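You operate a simulated robot arm through the tools that you are given. There is no shell and no other tool.

You run a simulated robot arm. Do the job below in one go: nothing can be reset, and whatever is moved stays where it is left.

JOB
Try both frosted discs in the NO GO ring: blue tray if it stops, grey tray if it drops.
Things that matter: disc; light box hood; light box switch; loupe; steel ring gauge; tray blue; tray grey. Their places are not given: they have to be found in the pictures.

Only the result counts: the job must be done as asked and must still hold three seconds after the hand-in. Knocking over, shifting, dropping, spilling or breaking anything else fails it.

ROBOT AND FRAMES
A 6-joint arm with a three-finger gripper, fixed in place. Base frame: the origin is at the foot of the arm, x ahead of it, y to its left, z up. Units: mm, rad, N and s.
Its first joint turns from -2.897 to 2.897 rad. Payload 4.89 kg.
The TCP is the grasp point between the finger pads, 30 mm short of the fingertips. In the tool frame z runs along the fingers and y along their closing line. The gripper opens to 164 mm. The gripper's body begins 125 mm behind the TCP.
Orientation is that of the tool frame in the base frame, as [roll, pitch, yaw] about the fixed x, y, z axes, in that order (R = Rz(yaw) Ry(pitch) Rx(roll)). With the fingers straight down and closing along the base's y, the tool's x points along the base's -x, its y along +y and its z along -z.

CONTROLS
- The arm moves only by the tool arm_command. Its argument "increments" is a list of rows, each a list of 7 numbers: the shift along the tool's x, y, z in mm, then the turn, a rotation vector about the tool's x, y, z in rad, then the finger opening in mm, from 0 to 164. In form: [[x, y, z, ax, ay, az, fingers], ...]. A call has 1 to 20 rows; each row is the pose to reach, as a shift and turn from the pose commanded when the call began, along the tool's axes at that moment. A row lasts 0.2 s, in which the tool goes at most 50 mm and 0.15 rad; a call with a longer step from one row to the next is refused whole, and so is a gripper value outside its range. Where a pose cannot be reached the arm comes as near as it can. A force on the tool above 40 N (or 10 N above the force at the start of the call, whichever is more), or a blocked arm, ends the call early, and 0.2 s more pass. Each finger travels about 108 mm/s and halts on what it meets, pressing with about 42 N; the grip force reading is that of the motor and also rises with nothing between the fingers. The clock runs only during rows and for 0.2 s after the last one: add rows that repeat a pose to give the fingers time. The reply holds the time, the measured pose of the TCP, the force on the tool along the base axes, the opening and the grip force, in the units named above and with some noise, with the torque about the TCP (base axes, N m) and any sound that the robot's microphone picked up.
- Cameras (640 x 400 px; columns grow to the right, rows downward): "scene" is fixed at [401.1, -499.5, 1307.2]; the picture's right is [-0.72, 0.70, 0.00], its down [0.56, 0.57, -0.59] and it looks along [-0.42, -0.43, -0.80] (base axes); focal length 281 px, centre (320, 200). "wrist" rides on the gripper at [76, -2, -152] in the tool frame; the picture's right is [0.02, 1.00, 0.00], its down [-0.88, 0.02, -0.47] and it looks along [-0.47, 0.01, 0.88] (tool axes); focal length 247 px, centre (320, 200).
- capture(camera): a new picture of that camera. The clock stands still meanwhile.
- move_column(by): slides the trunk up (or, below 0, down) by that many mm; the arm rides with it, the base frame stays. It gives what a move gives, with no picture.
- measure_at(camera, pixels): there is no depth. For up to 12 entries [column, row, z] of the newest picture of that camera ("zoom" is the newest enlarged one), the place [x, y] in the base frame at which the ray of that pixel passes the height z, good to about 2 mm. The clock stands still meanwhile.
- close_up(camera, box): a new picture of the part [left, top, right, bottom] of that camera's present view, enlarged. The clock stands still meanwhile.
- hand_in(): hands the job in; it is judged then, once.

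Open the gripper and draw the arm clear of the work before you hand the job in, unless the task says otherwise.

The tools are called after "Request:" as a command line: name --pt "numbers of a row" for each row, then --argument value for the rest, lists and objects as JSON in quotes. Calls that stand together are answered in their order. arm_command: Moves the arm, as the interface text tells. Its arguments: {"type":"object","properties":{"increments":{"type":"array","items":{"type":"array","items":{"type":"number"}}}},"required":["increments"]} The other tools are called the same way: move_column (by) slides the trunk up or down; capture (camera) takes a picture; measure_at (camera, pixels) gives the place at which the rays of pixels pass given heights; close_up (camera, box) takes an enlarged picture of a part of a camera's view; hand_in () hands the job in.

At the start:

```text
time: 0.0
eef_pos: [20.6, -504.7, 1005.2]
tcp_rot: [-3.141, 0.0, -3.142]
wrist_force: [-0.8, 0.1, 0.5]
torque: [0.04, 0.02, 0.01]
gripper_width: 163.8
gripper_force: 0.1
trunk travel left (down, up): [-175.0, 215.0]
```

scene: 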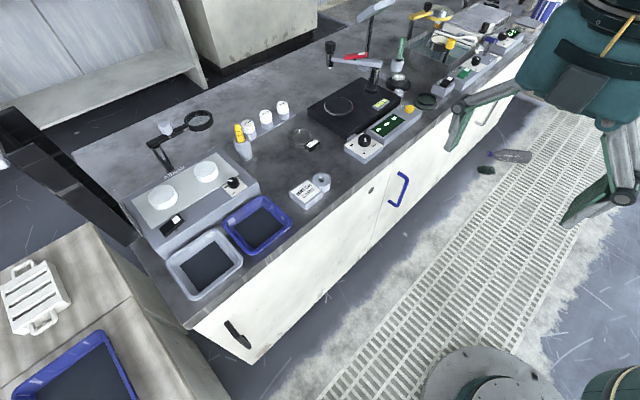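
wrist: 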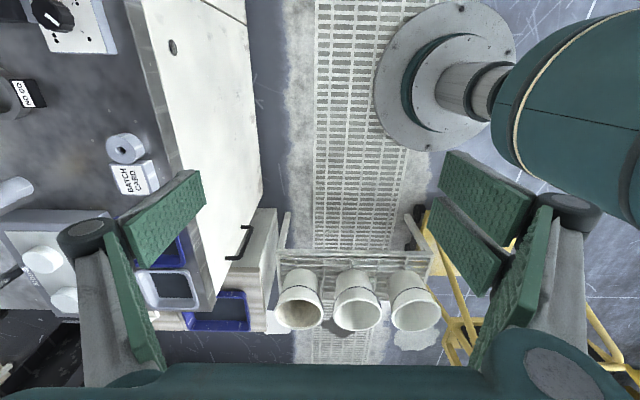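

I start by enlarging the work area of the scene view: a light box with two white discs around (165,195) and (207,170), trays at (205,265) and (258,225), and possible ring gauges near (300,140) and (320,180).

Request:
close_up --camera "scene" --box '[110, 90, 350, 310]'

Request:
close_up --camera "scene" --box '[220, 80, 350, 210]'

Request:
close_up --camera "wrist" --box '[0, 0, 260, 340]'

Request:
close_up --camera "scene" --box '[300, 0, 560, 170]'

```text
1.82 times, centred on (230, 200) of scene
```

zoom: 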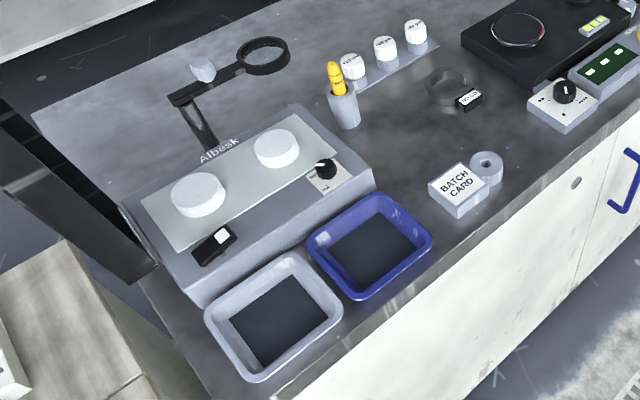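

```text
3.08 times, centred on (285, 145) of scene
```

zoom: 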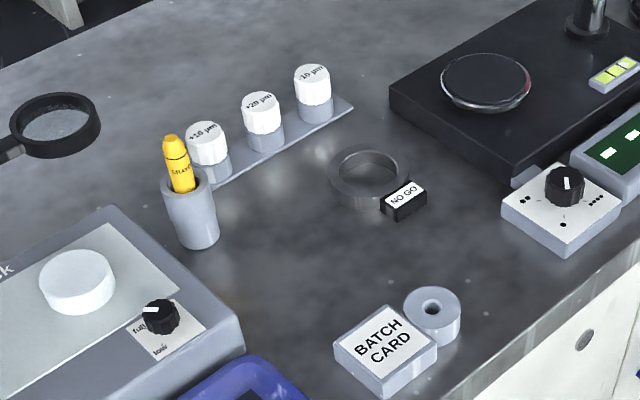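

```text
1.18 times, centred on (130, 170) of wrist
```

zoom: 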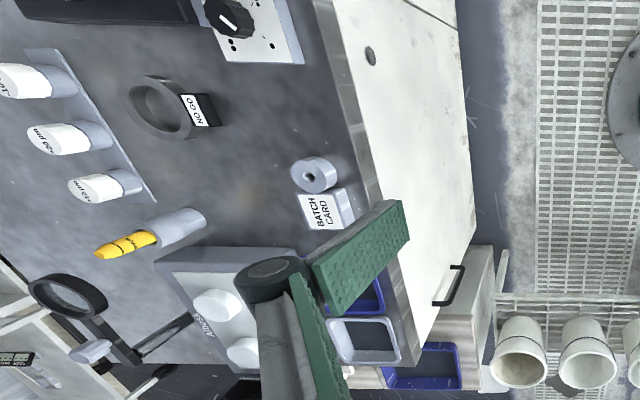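

```text
2.35 times, centred on (430, 85) of scene
```

zoom: 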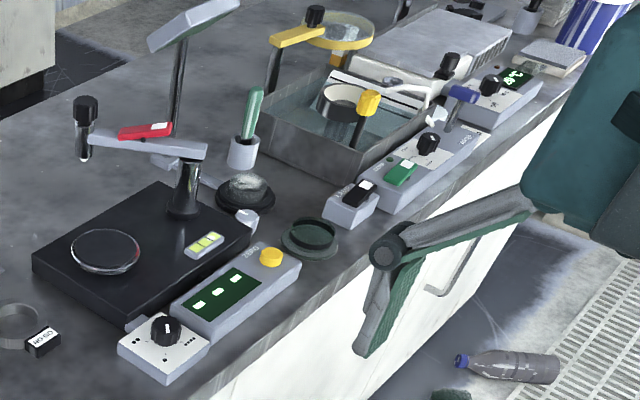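

The ring marked NO GO lies on the bench at scene (301,138), its label at about (312,143) in scene and (30,92) in wrist. I measure shared points in both cameras at several heights to find the bench height.

Request:
measure_at --camera "scene" --pixels '[[312.6, 143.4, 0], [312.6, 143.4, 200], [312.6, 143.4, 400], [312.6, 143.4, 600], [301, 192, 200], [301, 192, 400], [301, 192, 600], [371, 191, 200], [371, 191, 400], [371, 191, 600]]'

Request:
measure_at --camera "wrist" --pixels '[[30, 92, 0], [30, 92, 200], [30, 92, 400], [30, 92, 600], [129, 178, 200], [129, 178, 400], [129, 178, 600], [173, 47, 200], [173, 47, 400], [173, 47, 600]]'

```text
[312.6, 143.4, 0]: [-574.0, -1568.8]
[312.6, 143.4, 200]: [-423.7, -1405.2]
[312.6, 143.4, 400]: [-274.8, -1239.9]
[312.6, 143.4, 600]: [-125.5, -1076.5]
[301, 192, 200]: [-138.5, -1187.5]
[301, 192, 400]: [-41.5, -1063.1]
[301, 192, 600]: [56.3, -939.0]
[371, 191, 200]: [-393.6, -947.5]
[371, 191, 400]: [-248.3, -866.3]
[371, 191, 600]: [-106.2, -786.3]
```

```text
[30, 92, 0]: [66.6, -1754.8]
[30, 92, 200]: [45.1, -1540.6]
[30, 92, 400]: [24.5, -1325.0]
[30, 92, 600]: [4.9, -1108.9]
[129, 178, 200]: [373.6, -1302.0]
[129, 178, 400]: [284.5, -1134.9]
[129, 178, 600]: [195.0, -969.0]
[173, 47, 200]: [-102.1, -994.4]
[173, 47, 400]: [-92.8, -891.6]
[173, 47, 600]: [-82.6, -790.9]
```

The label and batch card rays meet near z≈750, so the bench is a little under that. I measure the key objects in the scene view at plausible heights.

Request:
measure_at --camera "scene" --pixels '[[300.6, 137.9, 740], [163, 195, 810], [205, 170, 810], [205, 265, 750], [258, 225, 750], [307, 192, 750], [123, 203, 800], [222, 155, 800], [159, 254, 800], [260, 187, 800], [189, 326, 740], [236, 185, 810]]'

Request:
close_up --camera "scene" --box '[115, 130, 275, 230]'

```text
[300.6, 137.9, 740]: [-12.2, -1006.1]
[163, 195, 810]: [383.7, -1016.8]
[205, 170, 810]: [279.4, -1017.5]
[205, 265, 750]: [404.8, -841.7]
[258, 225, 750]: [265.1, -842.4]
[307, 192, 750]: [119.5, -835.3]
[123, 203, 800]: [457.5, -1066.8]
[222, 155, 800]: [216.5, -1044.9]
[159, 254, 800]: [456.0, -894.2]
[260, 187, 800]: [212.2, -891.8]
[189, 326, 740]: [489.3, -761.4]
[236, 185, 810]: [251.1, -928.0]
```

```text
4.00 times, centred on (195, 180) of scene
```

zoom: 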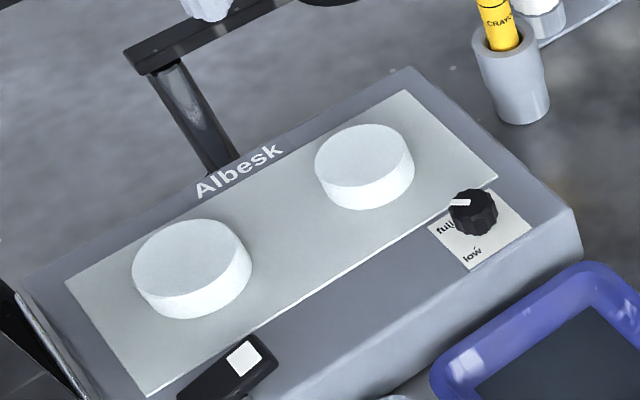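

The discs sit on the light box; I triangulate them using the wrist view, where they appear near (42,257) and (63,300).

Request:
close_up --camera "wrist" --box '[0, 200, 160, 340]'

Request:
measure_at --camera "wrist" --pixels '[[42, 257, 760], [42, 257, 800], [42, 257, 840], [64, 299, 760], [64, 299, 800], [64, 299, 840]]'

Request:
measure_at --camera "scene" --pixels '[[163, 195, 760], [163, 195, 800], [163, 195, 840], [205, 169, 760], [205, 169, 800], [205, 169, 840]]'

```text
2.86 times, centred on (80, 270) of wrist
```

zoom: 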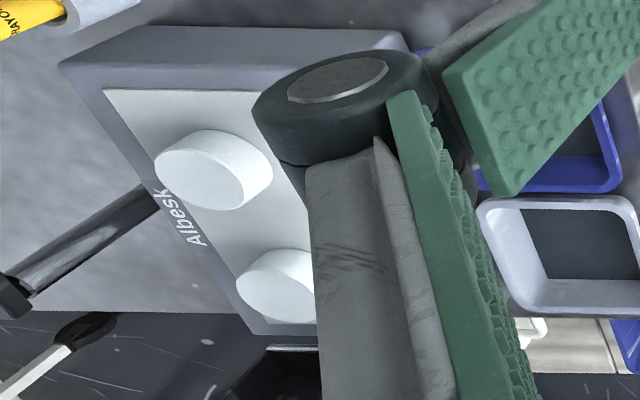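

```text
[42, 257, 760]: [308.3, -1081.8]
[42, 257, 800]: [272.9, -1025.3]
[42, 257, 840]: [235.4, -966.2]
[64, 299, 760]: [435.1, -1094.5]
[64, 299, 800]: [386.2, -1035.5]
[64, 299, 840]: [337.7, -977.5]
```

```text
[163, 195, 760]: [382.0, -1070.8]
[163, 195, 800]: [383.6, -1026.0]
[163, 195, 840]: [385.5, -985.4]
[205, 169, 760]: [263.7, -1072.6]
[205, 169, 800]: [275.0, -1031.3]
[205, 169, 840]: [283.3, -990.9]
```

Discs are around (384,-1025) and (275,-1030) at z≈800, the ring near (-12,-1000), trays near (405,-842) grey and (265,-842) blue. I move the hand out over the front of the bench at the same height, turning 90° so the wrist camera looks outward.

Request:
arm_command --pt "-15 -20 0 0 0 0.143 164" --pt "-30 -40 0 0 0 0.286 164" --pt "-45 -60 0 0 0 0.428 164" --pt "-60 -80 0 0 0 0.571 164" --pt "-75 -100 0 0 0 0.714 164" --pt "-90 -120 0 0 0 0.857 164" --pt "-105 -140 0 0 0 1.0 164" --pt "-120 -160 0 0 0 1.142 164" --pt "-135 -180 0 0 0 1.285 164" --pt "-150 -200 0 0 0 1.428 164" --pt "-160 -220 0 0 0 1.5708 164" --pt "-160 -220 0 0 0 1.5708 164"

Request:
capture --camera "wrist"

Request:
capture --camera "scene"

```text
time: 2.6
eef_pos: [181.9, -724.9, 1006.2]
tcp_rot: [-3.141, 0.001, 1.572]
wrist_force: [-0.2, 0.2, -0.4]
torque: [0.08, 0.01, -0.03]
gripper_width: 164.2
gripper_force: 0.1
trunk travel left (down, up): [-175.0, 215.0]
```

```text
taken
```

wrist: 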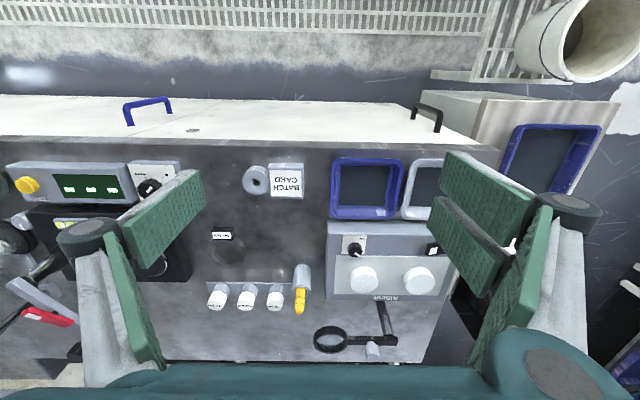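

```text
taken
```

scene: 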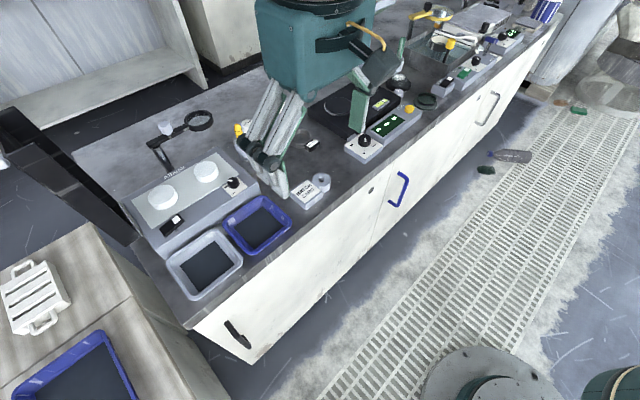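

The wrist camera now sees the whole area: ring (228,250), discs (363,280) and (417,277), loupe, trays. I enlarge for precise measuring.

Request:
close_up --camera "wrist" --box '[300, 220, 460, 360]'

Request:
close_up --camera "wrist" --box '[160, 150, 340, 320]'

```text
2.86 times, centred on (380, 290) of wrist
```

zoom: 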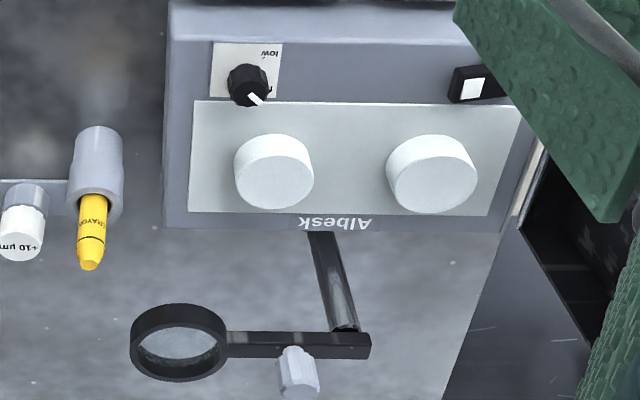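

```text
2.35 times, centred on (250, 235) of wrist
```

zoom: 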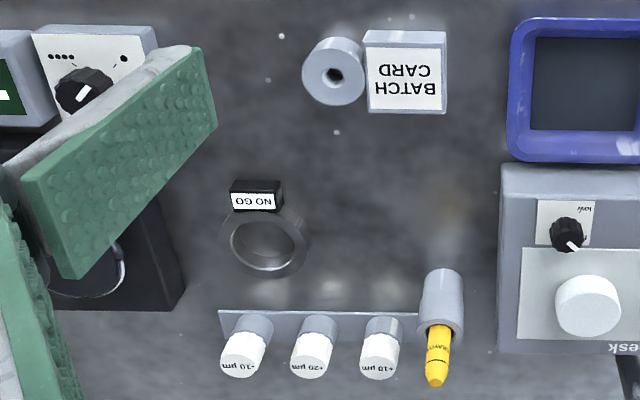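

I use small specks on the bench surface (wrist zoom (336,132),(268,80); scene (307,171),(332,171)) to pin the bench height, and measure ring and discs at candidate heights.

Request:
measure_at --camera "zoom" --pixels '[[336, 132, 700], [336, 132, 740], [268, 80, 700], [268, 80, 740], [281, 36, 740], [222, 235, 750], [307, 240, 750], [265, 279, 750], [235, 240, 750], [300, 240, 750], [258, 201, 760], [338, 287, 740]]'

Request:
measure_at --camera "scene" --pixels '[[307.4, 171.3, 700], [307.4, 171.3, 740], [332.4, 171.3, 700], [332.4, 171.3, 740]]'

Request:
measure_at --camera "wrist" --pixels '[[363, 280, 800], [363, 280, 820], [417, 277, 800], [417, 277, 820]]'

```text
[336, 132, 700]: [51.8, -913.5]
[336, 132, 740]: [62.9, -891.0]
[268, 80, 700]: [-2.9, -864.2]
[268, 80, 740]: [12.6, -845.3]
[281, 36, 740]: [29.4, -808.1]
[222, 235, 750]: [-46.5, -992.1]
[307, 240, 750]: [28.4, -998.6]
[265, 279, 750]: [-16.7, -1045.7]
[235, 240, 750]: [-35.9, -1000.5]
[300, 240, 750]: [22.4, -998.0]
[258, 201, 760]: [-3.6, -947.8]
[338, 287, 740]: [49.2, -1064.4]
```

```text
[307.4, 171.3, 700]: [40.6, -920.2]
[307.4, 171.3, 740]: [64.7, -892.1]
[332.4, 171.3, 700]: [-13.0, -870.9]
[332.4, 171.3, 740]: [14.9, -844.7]
```

```text
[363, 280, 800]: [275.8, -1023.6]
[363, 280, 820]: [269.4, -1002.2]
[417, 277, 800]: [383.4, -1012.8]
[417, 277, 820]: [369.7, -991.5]
```

Bench surface is z≈739 and the ring centre near (-8,-1000). Before moving outward I check the loupe's height, lens at scene (199,121) / wrist (331,340), and the arm end.

Request:
measure_at --camera "wrist" --pixels '[[331, 340, 740], [331, 340, 800], [331, 340, 860], [331, 340, 920], [376, 348, 800], [376, 348, 900], [297, 300, 800], [297, 300, 850]]'

Request:
measure_at --camera "scene" --pixels '[[199, 121, 740], [199, 121, 800], [199, 121, 860], [199, 121, 920], [165, 127, 800], [165, 127, 900], [239, 129, 800], [239, 129, 850]]'

```text
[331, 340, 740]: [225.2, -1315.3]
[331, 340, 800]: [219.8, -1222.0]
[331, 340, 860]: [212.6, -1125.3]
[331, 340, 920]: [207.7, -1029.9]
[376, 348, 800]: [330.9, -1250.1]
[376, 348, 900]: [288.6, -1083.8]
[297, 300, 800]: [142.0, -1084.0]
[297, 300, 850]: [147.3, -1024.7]
```

```text
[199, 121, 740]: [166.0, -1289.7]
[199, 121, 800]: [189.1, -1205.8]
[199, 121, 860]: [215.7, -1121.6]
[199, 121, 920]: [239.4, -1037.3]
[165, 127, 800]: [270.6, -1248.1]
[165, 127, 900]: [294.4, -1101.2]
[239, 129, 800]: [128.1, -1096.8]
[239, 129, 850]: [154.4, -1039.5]
```

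The loupe sits at (213,-1123, ~858) with its knob near (290,-1090, ~905), behind the discs. I move at a safe height toward the discs to learn how far the arm reaches with the tool straight down.

Request:
arm_command --pt "-45 15 5 0 0 0 164" --pt "-90 30 10 0 0 0 164" --pt "-135 45 20 0 0 0 164" --pt "-180 60 30 0 0 0 164" --pt "-225 75 35 0 0 0 164" --pt "-250 85 35 0 0 0 164" --pt "-275 93 35 0 0 0 164" --pt "-275 93 35 0 0 0 164"

Request:
capture --camera "scene"

Request:
capture --camera "wrist"

```text
time: 4.4
eef_pos: [274.4, -1000.6, 972.5]
tcp_rot: [3.141, -0.002, 1.571]
wrist_force: [-0.4, -0.2, -0.1]
torque: [0.05, -0.03, -0.03]
gripper_width: 163.8
gripper_force: 0.0
trunk travel left (down, up): [-175.0, 215.0]
```

```text
taken
```

scene: 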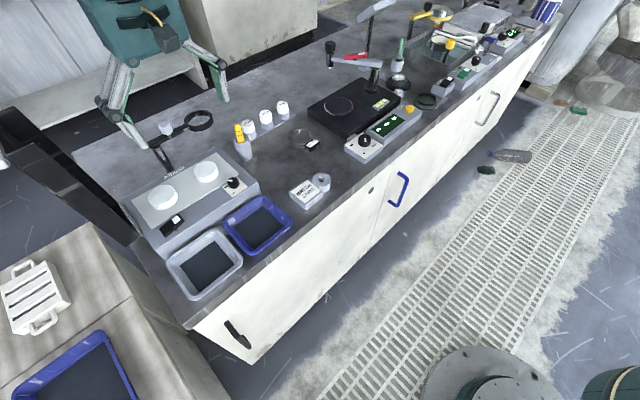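

```text
taken
```

wrist: 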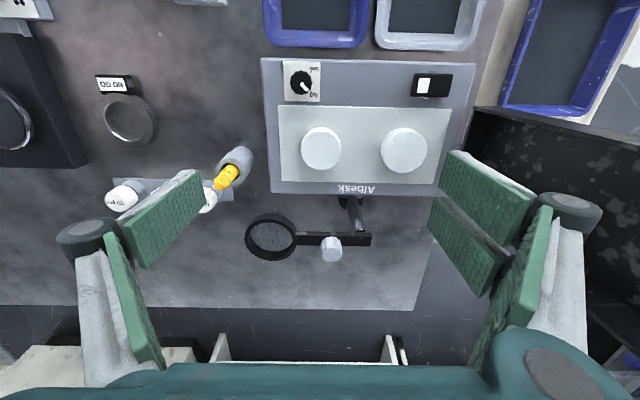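

The arm reached radius 1037 straight down, so reach is better than stated. This view is nearly overhead; I enlarge it for accurate disc, box and ring positions.

Request:
close_up --camera "wrist" --box '[240, 50, 490, 206]'

Request:
measure_at --camera "wrist" --pixels '[[321, 149, 800], [404, 150, 800], [282, 104, 790], [451, 108, 790], [271, 237, 858], [331, 249, 900], [351, 240, 860], [348, 205, 800], [130, 121, 755]]'

Request:
close_up --camera "wrist" --box '[60, 50, 190, 190]'

```text
2.56 times, centred on (365, 128) of wrist
```

zoom: 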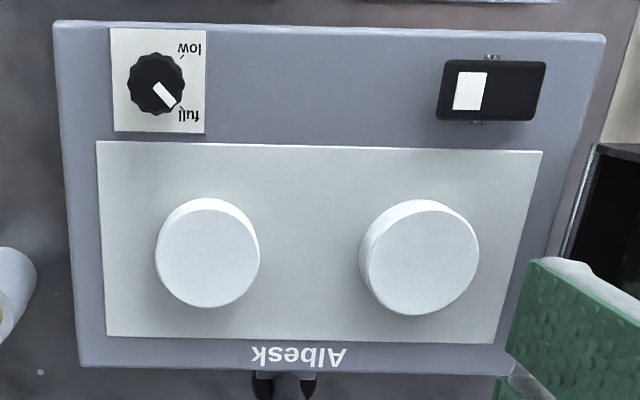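

```text
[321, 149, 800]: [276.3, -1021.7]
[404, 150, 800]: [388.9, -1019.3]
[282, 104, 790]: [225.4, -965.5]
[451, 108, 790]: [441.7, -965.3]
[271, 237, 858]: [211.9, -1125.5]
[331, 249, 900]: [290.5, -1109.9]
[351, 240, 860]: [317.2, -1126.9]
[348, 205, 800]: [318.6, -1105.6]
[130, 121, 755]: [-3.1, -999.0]
```

```text
2.86 times, centred on (125, 120) of wrist
```

zoom: 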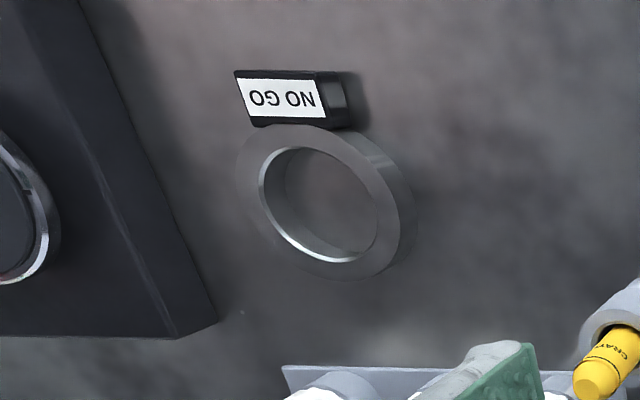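

I re-take the disc zoom and measure the top-rim extremes of both discs at two heights to fix centres, diameters and top height.

Request:
close_up --camera "wrist" --box '[290, 110, 440, 200]'

Request:
close_up --camera "scene" --box '[140, 150, 230, 215]'

```text
4.27 times, centred on (365, 155) of wrist
```

zoom: 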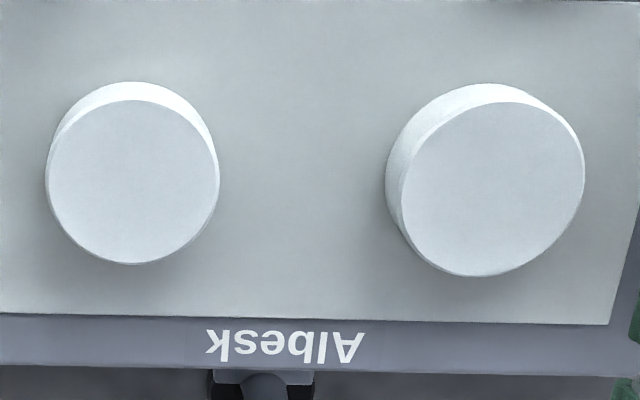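

```text
6.15 times, centred on (185, 182) of scene
```

zoom: 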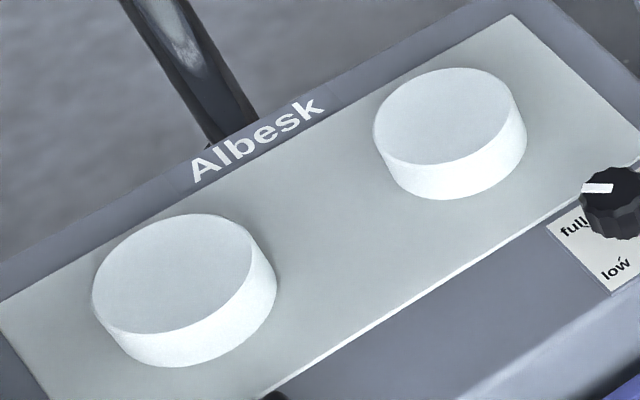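

I compute disc-top centres (wrist (321.1,150.8), (405.7,152.4); scene (205.2,168.5), (160.9,193.9)) and compare them at candidate heights.

Request:
measure_at --camera "wrist" --pixels '[[321.1, 150.8, 790], [321.1, 150.8, 810], [405.7, 152.4, 790], [405.7, 152.4, 810], [301.1, 150.8, 800], [341.1, 150.8, 800], [384.4, 152.4, 800], [427.1, 150.3, 800], [320.5, 131.6, 800], [320.5, 170, 800], [405.7, 132, 800], [405.7, 172.8, 800]]'

Request:
measure_at --camera "scene" --pixels '[[205.2, 168.5, 790], [205.2, 168.5, 810], [160.9, 193.9, 790], [160.9, 193.9, 810]]'

```text
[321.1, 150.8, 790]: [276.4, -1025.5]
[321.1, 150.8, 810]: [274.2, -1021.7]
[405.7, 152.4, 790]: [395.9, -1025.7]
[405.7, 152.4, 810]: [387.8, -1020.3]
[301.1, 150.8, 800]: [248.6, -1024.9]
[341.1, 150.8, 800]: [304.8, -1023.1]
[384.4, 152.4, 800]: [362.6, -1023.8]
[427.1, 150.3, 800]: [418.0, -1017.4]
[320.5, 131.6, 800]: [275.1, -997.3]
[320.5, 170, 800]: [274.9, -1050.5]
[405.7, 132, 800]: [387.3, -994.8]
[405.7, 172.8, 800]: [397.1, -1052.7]
```

```text
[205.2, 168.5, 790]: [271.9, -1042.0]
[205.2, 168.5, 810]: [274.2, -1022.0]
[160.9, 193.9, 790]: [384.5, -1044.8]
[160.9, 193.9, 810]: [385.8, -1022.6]
```

Disc tops are at z≈810: A (small, ~53 mm) at (274,-1022), B (larger, ~57 mm) at (386,-1021). Now I zoom on the ring in both cameras to get its centre, bore and height.

Request:
close_up --camera "scene" --box '[280, 120, 330, 155]'

Request:
close_up --camera "wrist" --box '[80, 65, 170, 160]'

```text
11.43 times, centred on (305, 138) of scene
```

zoom: 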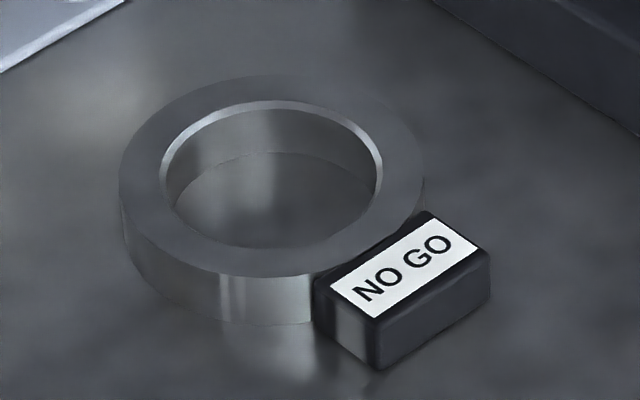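

```text
4.21 times, centred on (125, 112) of wrist
```

zoom: 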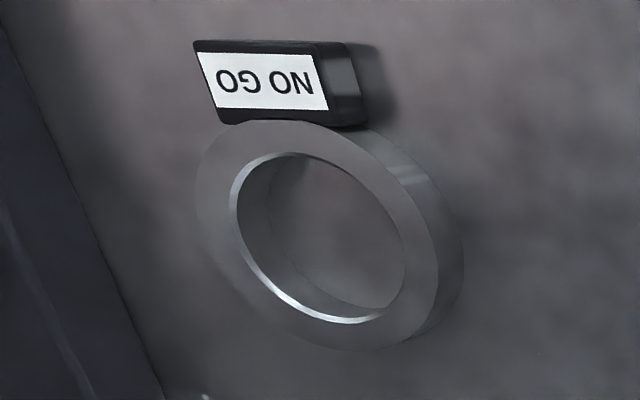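

Ring top-rim centre is at scene (300.8,135.9) and wrist (124.05,120.3); I compare at heights 750-765 and measure bore edges.

Request:
measure_at --camera "zoom" --pixels '[[316, 235, 750], [316, 235, 758], [316, 235, 766], [229, 195, 758], [410, 280, 758], [285, 152, 758], [345, 324, 758], [195, 195, 758], [438, 285, 758], [280, 60, 758]]'

Request:
measure_at --camera "scene" --pixels '[[300.8, 135.9, 750], [300.8, 135.9, 758], [300.8, 135.9, 766]]'

```text
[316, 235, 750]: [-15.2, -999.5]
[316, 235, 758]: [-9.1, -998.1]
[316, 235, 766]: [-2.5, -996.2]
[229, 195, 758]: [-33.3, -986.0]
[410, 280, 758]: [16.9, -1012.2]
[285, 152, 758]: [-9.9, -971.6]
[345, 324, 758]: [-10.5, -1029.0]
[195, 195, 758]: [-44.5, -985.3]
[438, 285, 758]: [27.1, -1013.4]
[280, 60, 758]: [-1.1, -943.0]
```

```text
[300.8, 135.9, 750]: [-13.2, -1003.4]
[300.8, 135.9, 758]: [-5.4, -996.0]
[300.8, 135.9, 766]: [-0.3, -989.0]
```

Ring top is about z=757, centre about (-9,-999), bore roughly 56-57 mm. I also fix the light-box surface height from the plate's corner (wrist (281.8,181.1), scene (215.9,151.9)).

Request:
measure_at --camera "wrist" --pixels '[[281.8, 181.1, 775], [281.8, 181.1, 785], [281.8, 181.1, 795]]'

Request:
measure_at --camera "scene" --pixels '[[215.9, 151.9, 775], [215.9, 151.9, 785], [215.9, 151.9, 795]]'

```text
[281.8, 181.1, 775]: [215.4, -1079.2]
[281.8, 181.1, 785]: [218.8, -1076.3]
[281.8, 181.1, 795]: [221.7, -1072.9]
```

```text
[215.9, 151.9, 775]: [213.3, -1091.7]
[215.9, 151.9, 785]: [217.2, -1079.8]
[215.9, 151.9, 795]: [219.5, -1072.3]
```

Box surface is ≈790, disc tops ≈810. I set the opening to 100 and descend above disc A (274,-1022) to z≈870, to check reach and alignment.

Request:
arm_command --pt "-10 0 20 0 0 0 130" --pt "-21 0 50 0 0 0 100" --pt "-21 0 80 0 0 0 100" --pt "-21 0 102 0 0 0 100" --pt "-21 0 102 0 0 0 100"

Request:
capture --camera "wrist"

Request:
close_up --camera "scene" --box '[100, 60, 300, 210]'

```text
time: 5.6
eef_pos: [274.9, -1020.2, 867.4]
tcp_rot: [3.141, 0.001, 1.571]
wrist_force: [0.2, -0.3, -0.3]
torque: [0.07, 0.03, -0.03]
gripper_width: 100.2
gripper_force: 0.1
trunk travel left (down, up): [-175.0, 215.0]
```

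```text
taken
```

wrist: 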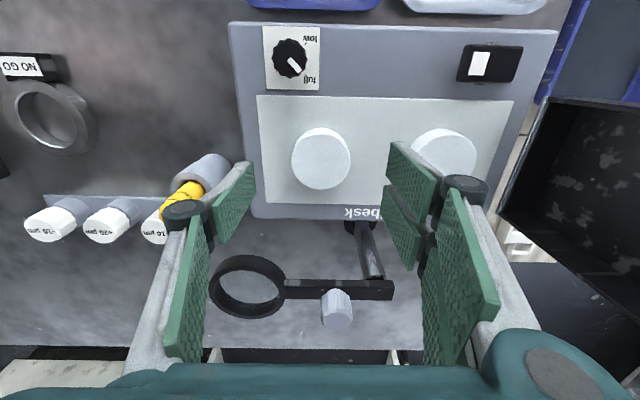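

```text
2.67 times, centred on (200, 135) of scene
```

zoom: 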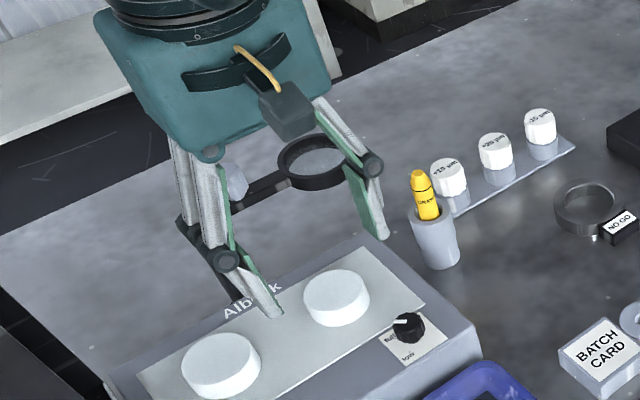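

Clear of the crayon pot and loupe. I measure disc A again from this nearer view.

Request:
close_up --camera "wrist" --box '[270, 115, 370, 205]'

```text
4.44 times, centred on (320, 160) of wrist
```

zoom: 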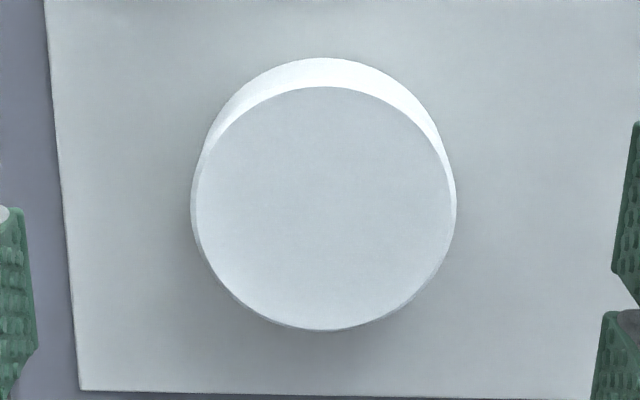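

I measure the top rim (left 197, right 455, top 86, bottom 330) at z=810.

Request:
measure_at --camera "zoom" --pixels '[[197, 205, 810], [455, 205, 810], [325, 86, 810], [325, 330, 810], [326, 208, 810], [325, 57, 790], [325, 57, 786], [191, 195, 790], [456, 195, 790]]'

```text
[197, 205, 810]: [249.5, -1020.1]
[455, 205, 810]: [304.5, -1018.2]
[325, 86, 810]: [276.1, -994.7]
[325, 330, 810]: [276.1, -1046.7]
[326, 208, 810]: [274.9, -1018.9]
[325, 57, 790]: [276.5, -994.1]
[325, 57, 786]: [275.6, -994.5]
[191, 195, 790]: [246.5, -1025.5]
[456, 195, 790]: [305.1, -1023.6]
```

Disc A's centre is about (276,-1020). I descend to z≈830 (fingertips ≈800, above the box) and close on the disc.

Request:
arm_command --pt "0 1 15 0 0 0 100" --pt "0 1 30 0 0 0 100" --pt "0 1 37 0 0 0 100" --pt "0 1 37 0 0 0 80" --pt "0 1 37 0 0 0 64" --pt "0 1 37 0 0 0 50" --pt "0 1 37 0 0 0 45" --pt "0 1 37 0 0 0 45" --pt "0 1 37 0 0 0 45"

Request:
capture --camera "wrist"

Request:
close_up --camera "scene" --box '[130, 110, 270, 210]'

```text
time: 7.6
eef_pos: [276.2, -1020.1, 830.9]
tcp_rot: [3.141, 0.001, 1.569]
wrist_force: [0.8, 1.3, 0.6]
torque: [0.03, 0.09, -0.01]
gripper_width: 52.0
gripper_force: 41.8
trunk travel left (down, up): [-175.0, 215.0]
```

```text
taken
```

wrist: 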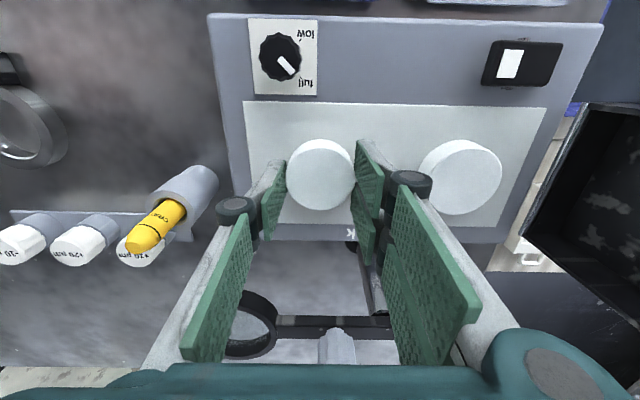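

```text
4.00 times, centred on (200, 160) of scene
```

zoom: 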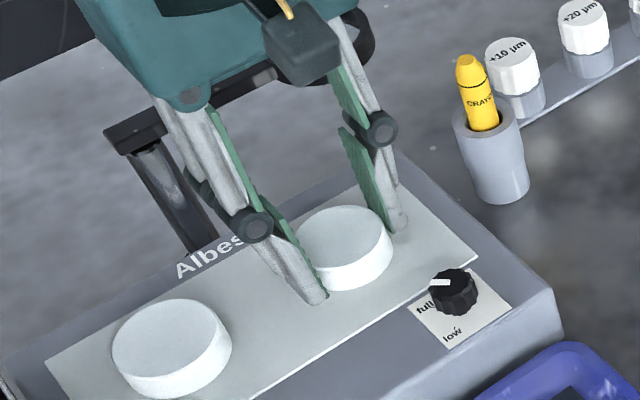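

Gripped with width 52.0 at the fingertips. I lift disc A straight up 130 mm and meanwhile check where the comparator stand near the ring is (scene (332,50), (375,75)).

Request:
arm_command --pt "0 0 -10 0 0 0 45" --pt "0 0 -30 0 0 0 45" --pt "0 0 -60 0 0 0 45" --pt "0 0 -95 0 0 0 45" --pt "0 0 -130 0 0 0 45" --pt "0 0 -130 0 0 0 45"

Request:
capture --camera "scene"

Request:
capture --camera "wrist"

Request:
measure_at --camera "scene" --pixels '[[332, 68, 850], [332, 45, 900], [332, 45, 1000], [374, 92, 770], [374, 60, 900], [345, 150, 770], [308, 107, 770], [237, 124.5, 840]]'

```text
time: 9.0
eef_pos: [276.7, -1020.2, 962.3]
tcp_rot: [3.141, 0.002, 1.571]
wrist_force: [0.0, -0.2, 0.4]
torque: [-0.06, -0.02, 0.0]
gripper_width: 44.8
gripper_force: 0.1
trunk travel left (down, up): [-175.0, 215.0]
```

```text
taken
```

scene: 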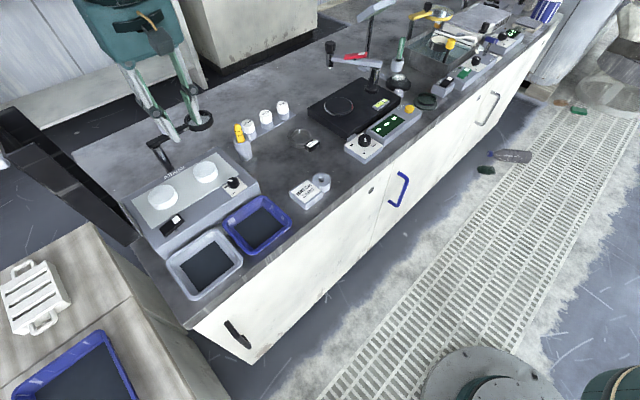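

```text
taken
```

wrist: 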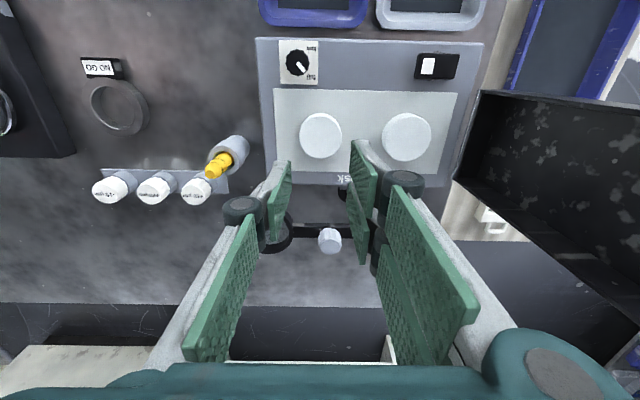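

```text
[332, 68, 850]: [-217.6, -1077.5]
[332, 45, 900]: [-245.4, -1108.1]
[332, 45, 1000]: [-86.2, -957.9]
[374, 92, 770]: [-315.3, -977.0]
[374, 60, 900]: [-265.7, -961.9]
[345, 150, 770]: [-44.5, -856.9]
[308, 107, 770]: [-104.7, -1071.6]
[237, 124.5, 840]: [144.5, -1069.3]
```

The fingers slipped off; disc A is still on the box at wrist (321,135), upright. I re-measure it to see whether it moved and whether my height estimate was too high.

Request:
close_up --camera "wrist" --box '[270, 90, 450, 190]'

Request:
close_up --camera "scene" --box '[140, 150, 230, 215]'

```text
3.56 times, centred on (360, 140) of wrist
```

zoom: 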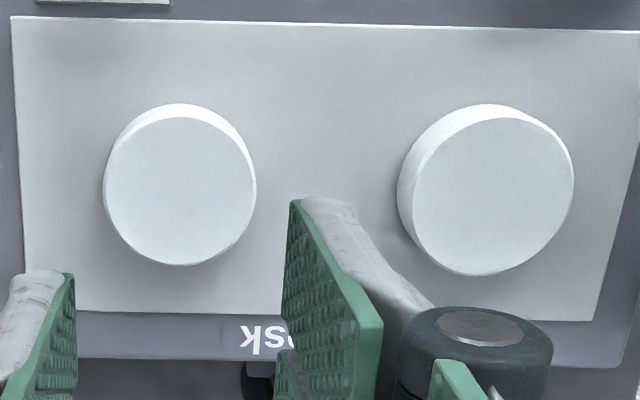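

```text
6.15 times, centred on (185, 182) of scene
```

zoom: 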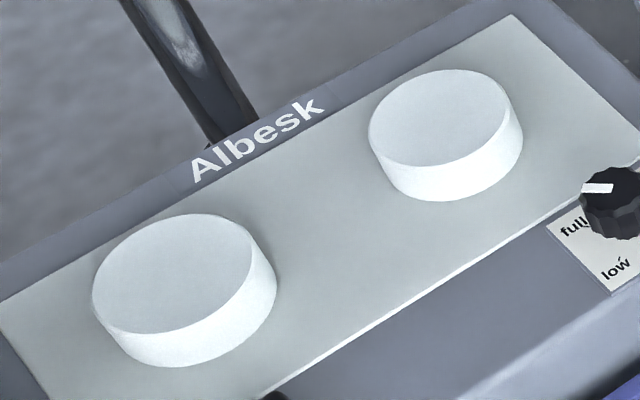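

Disc A only shifted ~2 mm in x and stands fine. I'll regrip lower: descend to fingertips ≈793 with a 75 mm opening and check with the scene camera before closing.

Request:
arm_command --pt "0 0 30 0 0 0 80" --pt "0 1 65 0 0 0 80" --pt "0 1 100 0 0 0 80" --pt "0 1 125 0 0 0 80" --pt "0 1 134 0 0 0 80" --pt "0 1 138 0 0 0 80" --pt "0 1 138 0 0 0 80"

Request:
close_up --camera "scene" --box '[160, 130, 240, 190]'

Request:
capture --camera "wrist"

```text
time: 10.6
eef_pos: [276.1, -1019.9, 823.3]
tcp_rot: [3.141, 0.001, 1.57]
wrist_force: [0.4, 0.0, -0.2]
torque: [0.02, -0.01, -0.02]
gripper_width: 79.9
gripper_force: 0.1
trunk travel left (down, up): [-175.0, 215.0]
```

```text
6.67 times, centred on (200, 160) of scene
```

zoom: 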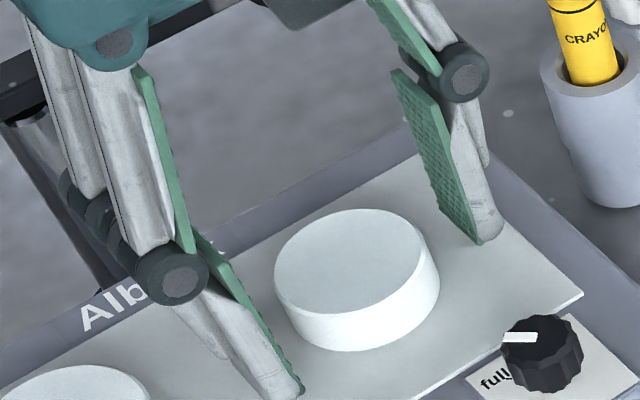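

```text
taken
```

wrist: 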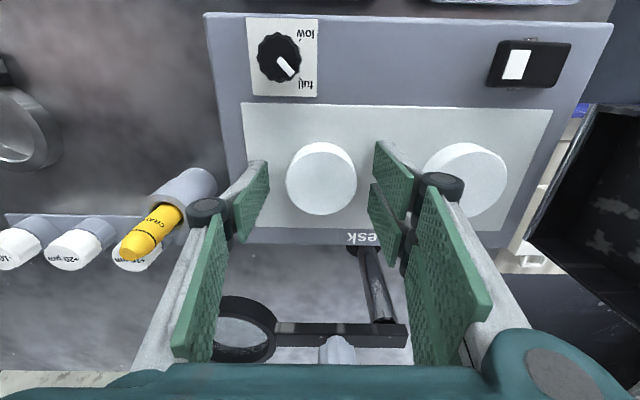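

Fingertips are near the plate and centred on the disc. I close with time to settle, then lift just 8 mm slowly to test the grip.

Request:
arm_command --pt "0 0 0 0 0 0 60" --pt "0 0 0 0 0 0 48" --pt "0 0 0 0 0 0 40" --pt "0 0 0 0 0 0 40" --pt "0 0 0 0 0 0 40" --pt "0 0 -2 0 0 0 40" --pt "0 0 -4 0 0 0 40" --pt "0 0 -6 0 0 0 40" --pt "0 0 -8 0 0 0 40" --pt "0 0 -8 0 0 0 40"

Request:
close_up --camera "scene" --box '[160, 130, 240, 190]'

```text
time: 12.8
eef_pos: [277.3, -1020.4, 831.7]
tcp_rot: [3.14, 0.001, 1.571]
wrist_force: [-0.9, 0.1, -0.1]
torque: [-0.01, -0.01, -0.02]
gripper_width: 51.9
gripper_force: 41.7
trunk travel left (down, up): [-175.0, 215.0]
```

```text
6.67 times, centred on (200, 160) of scene
```

zoom: 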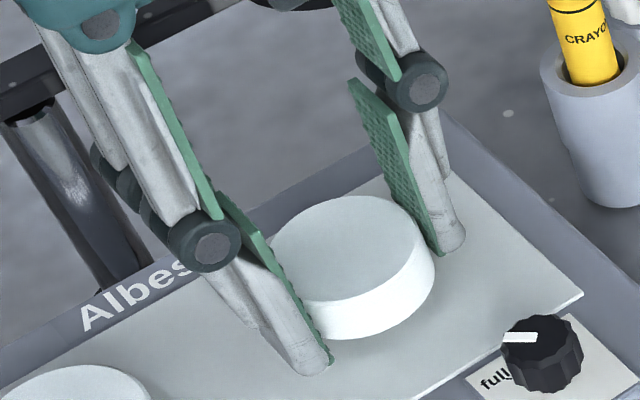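

The disc appears raised (shadow gap below it, width steady 51.9). I lift further slowly by 40 mm and verify.

Request:
arm_command --pt "0 0 -3 0 0 0 40" --pt "0 0 -8 0 0 0 40" --pt "0 0 -14 0 0 0 40" --pt "0 0 -20 0 0 0 40" --pt "0 0 -27 0 0 0 40" --pt "0 0 -34 0 0 0 40" --pt "0 0 -40 0 0 0 40" --pt "0 0 -40 0 0 0 40"

Request:
close_up --camera "scene" --box '[130, 100, 250, 190]'

Request:
capture --camera "wrist"

```text
time: 14.6
eef_pos: [274.9, -1019.7, 871.2]
tcp_rot: [-3.142, 0.001, 1.569]
wrist_force: [-0.4, -0.5, -0.5]
torque: [-0.01, 0.05, 0.04]
gripper_width: 51.8
gripper_force: 41.5
trunk travel left (down, up): [-175.0, 215.0]
```

```text
4.44 times, centred on (190, 145) of scene
```

zoom: 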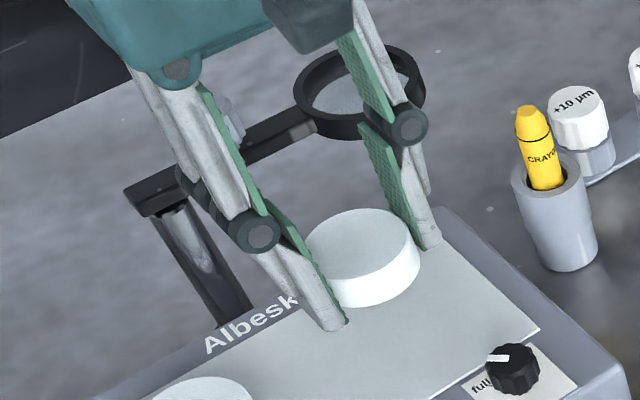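

```text
taken
```

wrist: 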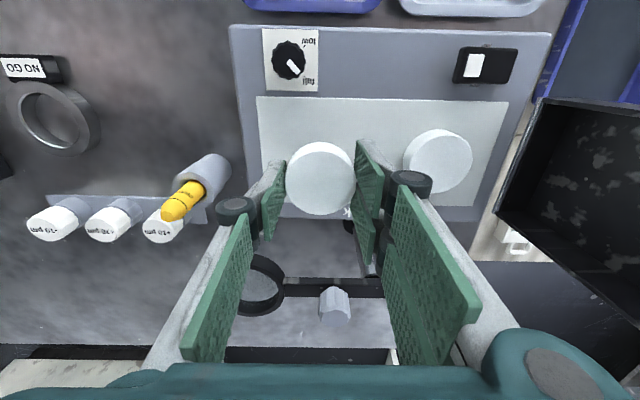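

Disc A is held (51.8 mm). Since a dropped disc would stick out of the ring only ~5 mm, I first test over the light box whether a shallow 6-8 mm tip grip holds when lifted slowly: set it back down, open slightly, regrip higher, lift 5 mm.

Request:
arm_command --pt "0 0 12 0 0 0 40" --pt "0 0 25 0 0 0 40" --pt "0 0 37 0 0 0 40" --pt "0 0 43 0 0 0 40" --pt "0 0 47.5 0 0 0 40" --pt "0 0 47.5 0 0 0 60" --pt "0 0 47.5 0 0 0 62" --pt "0 0 42 0 0 0 62" --pt "0 0 37 0 0 0 62" --pt "0 0 37 0 0 0 50" --pt "0 0 37 0 0 0 40" --pt "0 0 37 0 0 0 40" --pt "0 0 37 0 0 0 40"

Request:
close_up --camera "scene" --box '[160, 130, 240, 190]'

```text
time: 17.4
eef_pos: [277.0, -1019.2, 833.8]
tcp_rot: [3.141, 0.0, 1.57]
wrist_force: [-0.5, -0.1, -0.5]
torque: [0.0, 0.05, -0.03]
gripper_width: 51.4
gripper_force: 42.0
trunk travel left (down, up): [-175.0, 215.0]
```

```text
6.67 times, centred on (200, 160) of scene
```

zoom: 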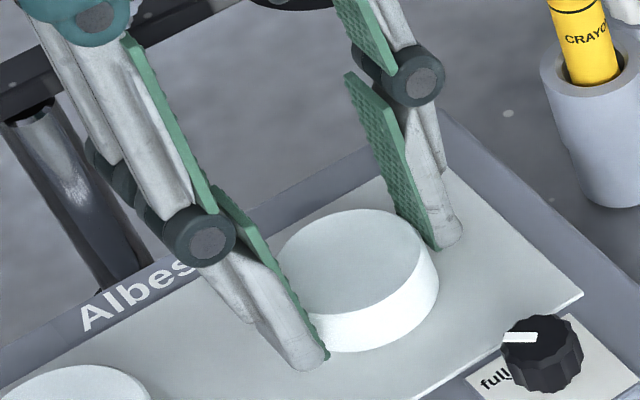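

Shallow grip closed at 51.4. I now lift very slowly by 6 mm and look.

Request:
arm_command --pt "0 0 -1 0 0 0 40" --pt "0 0 -2 0 0 0 40" --pt "0 0 -3 0 0 0 40" --pt "0 0 -4 0 0 0 40" --pt "0 0 -5 0 0 0 40" --pt "0 0 -6 0 0 0 40" --pt "0 0 -6 0 0 0 40"

Request:
close_up --camera "scene" --box '[160, 130, 240, 190]'

```text
time: 19.0
eef_pos: [276.8, -1020.1, 839.9]
tcp_rot: [3.14, 0.001, 1.572]
wrist_force: [1.0, 0.0, -1.2]
torque: [0.02, 0.0, 0.0]
gripper_width: 51.8
gripper_force: 42.0
trunk travel left (down, up): [-175.0, 215.0]
```

```text
6.67 times, centred on (200, 160) of scene
```

zoom: 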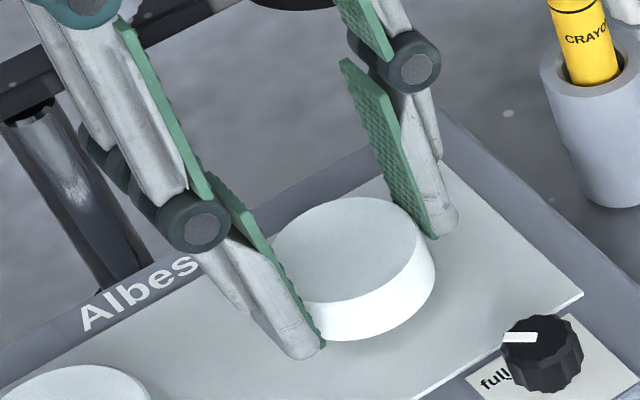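

The shallow grip held when lifted slowly. For transport I set the disc down and regrip a bit deeper (z≈829, ~11 mm overlap, ~10 mm protruding below the tips), then lift slowly.

Request:
arm_command --pt "0 0 3 0 0 0 40" --pt "0 0 6 0 0 0 40" --pt "0 0 6.5 0 0 0 56" --pt "0 0 6.5 0 0 0 60" --pt "0 0 11 0 0 0 60" --pt "0 0 11 0 0 0 50" --pt "0 0 11 0 0 0 40" --pt "0 0 11 0 0 0 40" --pt "0 0 11 0 0 0 40" --pt "0 0 10 0 0 0 40" --pt "0 0 8 0 0 0 40" --pt "0 0 5 0 0 0 40" --pt "0 0 1 0 0 0 40" --pt "0 0 -4 0 0 0 40" --pt "0 0 -9 0 0 0 40" --pt "0 0 -14 0 0 0 40" --pt "0 0 -19 0 0 0 40" --pt "0 0 -23 0 0 0 40" --pt "0 0 -25 0 0 0 40"

Request:
close_up --camera "scene" --box '[150, 110, 240, 180]'

```text
time: 23.0
eef_pos: [276.7, -1020.1, 864.8]
tcp_rot: [3.141, -0.001, 1.57]
wrist_force: [-0.4, -0.6, -0.8]
torque: [0.03, 0.03, 0.01]
gripper_width: 52.0
gripper_force: 41.9
trunk travel left (down, up): [-175.0, 215.0]
```

```text
5.71 times, centred on (195, 145) of scene
```

zoom: 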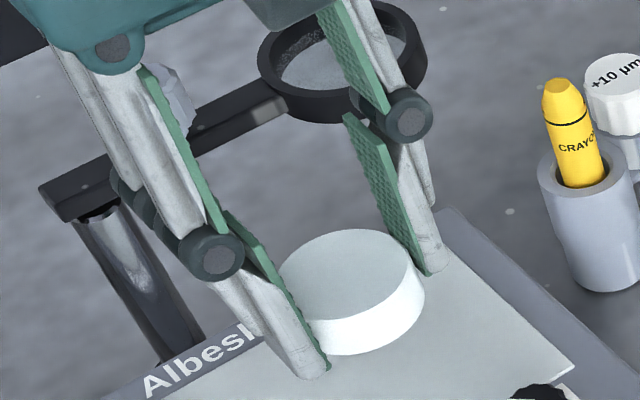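

Held at 52.0. I raise to z≈905 and start the slow lateral move toward the ring, passing above the crayon pot.

Request:
arm_command --pt "0 0 -2 0 0 0 40" --pt "0 0 -7 0 0 0 40" --pt "0 0 -13 0 0 0 40" --pt "0 0 -20 0 0 0 40" --pt "0 0 -27 0 0 0 40" --pt "1 -1 -34 0 0 0 40" --pt "3 -4 -39 0 0 0 40" --pt "5 -9 -41 0 0 0 40" --pt "7 -16 -42 0 0 0 40" --pt "9 -24 -42 0 0 0 40" --pt "11 -32 -42 0 0 0 40" --pt "13 -41 -42 0 0 0 40" --pt "15 -50 -42 0 0 0 40" --pt "17 -59 -42 0 0 0 40" --pt "19 -68 -42 0 0 0 40" --pt "20 -77 -42 0 0 0 40" --pt "21 -86 -42 0 0 0 40" --pt "21 -94 -42 0 0 0 40" --pt "21 -100 -42 0 0 0 40" --pt "21 -102 -42 0 0 0 40"

Request:
capture --camera "scene"

Request:
capture --camera "wrist"

```text
time: 27.2
eef_pos: [175.3, -999.7, 907.9]
tcp_rot: [-3.14, -0.001, 1.572]
wrist_force: [-0.2, -0.2, -0.9]
torque: [0.01, 0.01, 0.01]
gripper_width: 52.1
gripper_force: 42.1
trunk travel left (down, up): [-175.0, 215.0]
```

```text
taken
```

scene: 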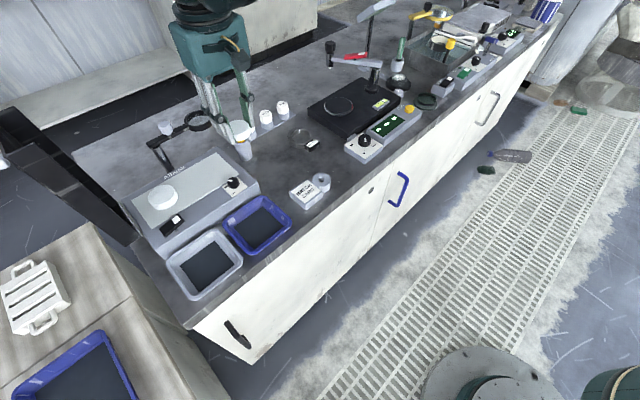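

```text
taken
```

wrist: 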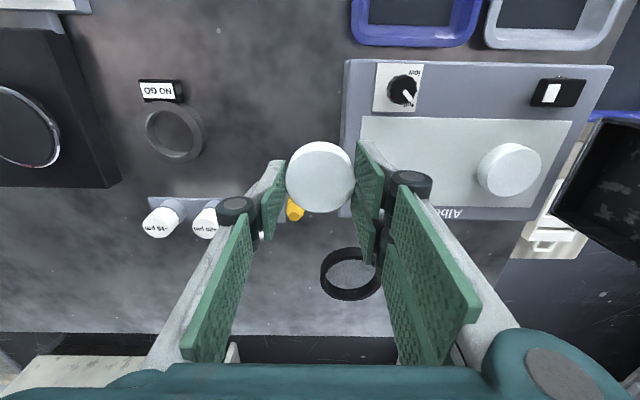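

Disc A still held. I continue the lateral move to above the ring (x≈-9, y≈-999).

Request:
arm_command --pt "0 -3 0 0 0 0 40" --pt "0 -9 0 0 0 0 40" --pt "0 -18 0 0 0 0 40" --pt "0 -28 0 0 0 0 40" --pt "0 -39 0 0 0 0 40" --pt "0 -50 0 0 0 0 40" --pt "0 -61 0 0 0 0 40" --pt "0 -72 0 0 0 0 40" --pt "0 -83 0 0 0 0 40" --pt "0 -94 0 0 0 0 40" --pt "0 -105 0 0 0 0 40" --pt "0 -116 0 0 0 0 40" --pt "0 -127 0 0 0 0 40" --pt "0 -138 0 0 0 0 40" --pt "0 -149 0 0 0 0 40" --pt "0 -160 0 0 0 0 40" --pt "0 -170 0 0 0 0 40" --pt "0 -178 0 0 0 0 40" --pt "0 -183 0 0 0 0 40" --pt "0 -184 0 0 0 0 40"

Request:
capture --camera "wrist"

Request:
close_up --camera "scene" --box '[240, 20, 400, 160]'

```text
time: 31.4
eef_pos: [-9.9, -1000.3, 907.1]
tcp_rot: [-3.14, 0.0, 1.57]
wrist_force: [-0.4, -0.7, -2.0]
torque: [0.03, 0.01, -0.01]
gripper_width: 51.8
gripper_force: 41.9
trunk travel left (down, up): [-175.0, 215.0]
```

```text
taken
```

wrist: 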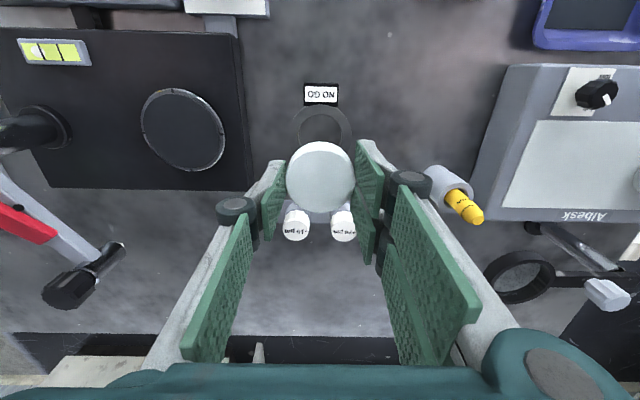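

```text
2.86 times, centred on (320, 90) of scene
```

zoom: 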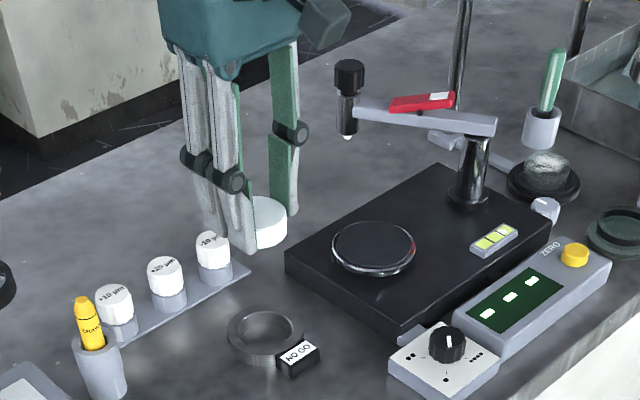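

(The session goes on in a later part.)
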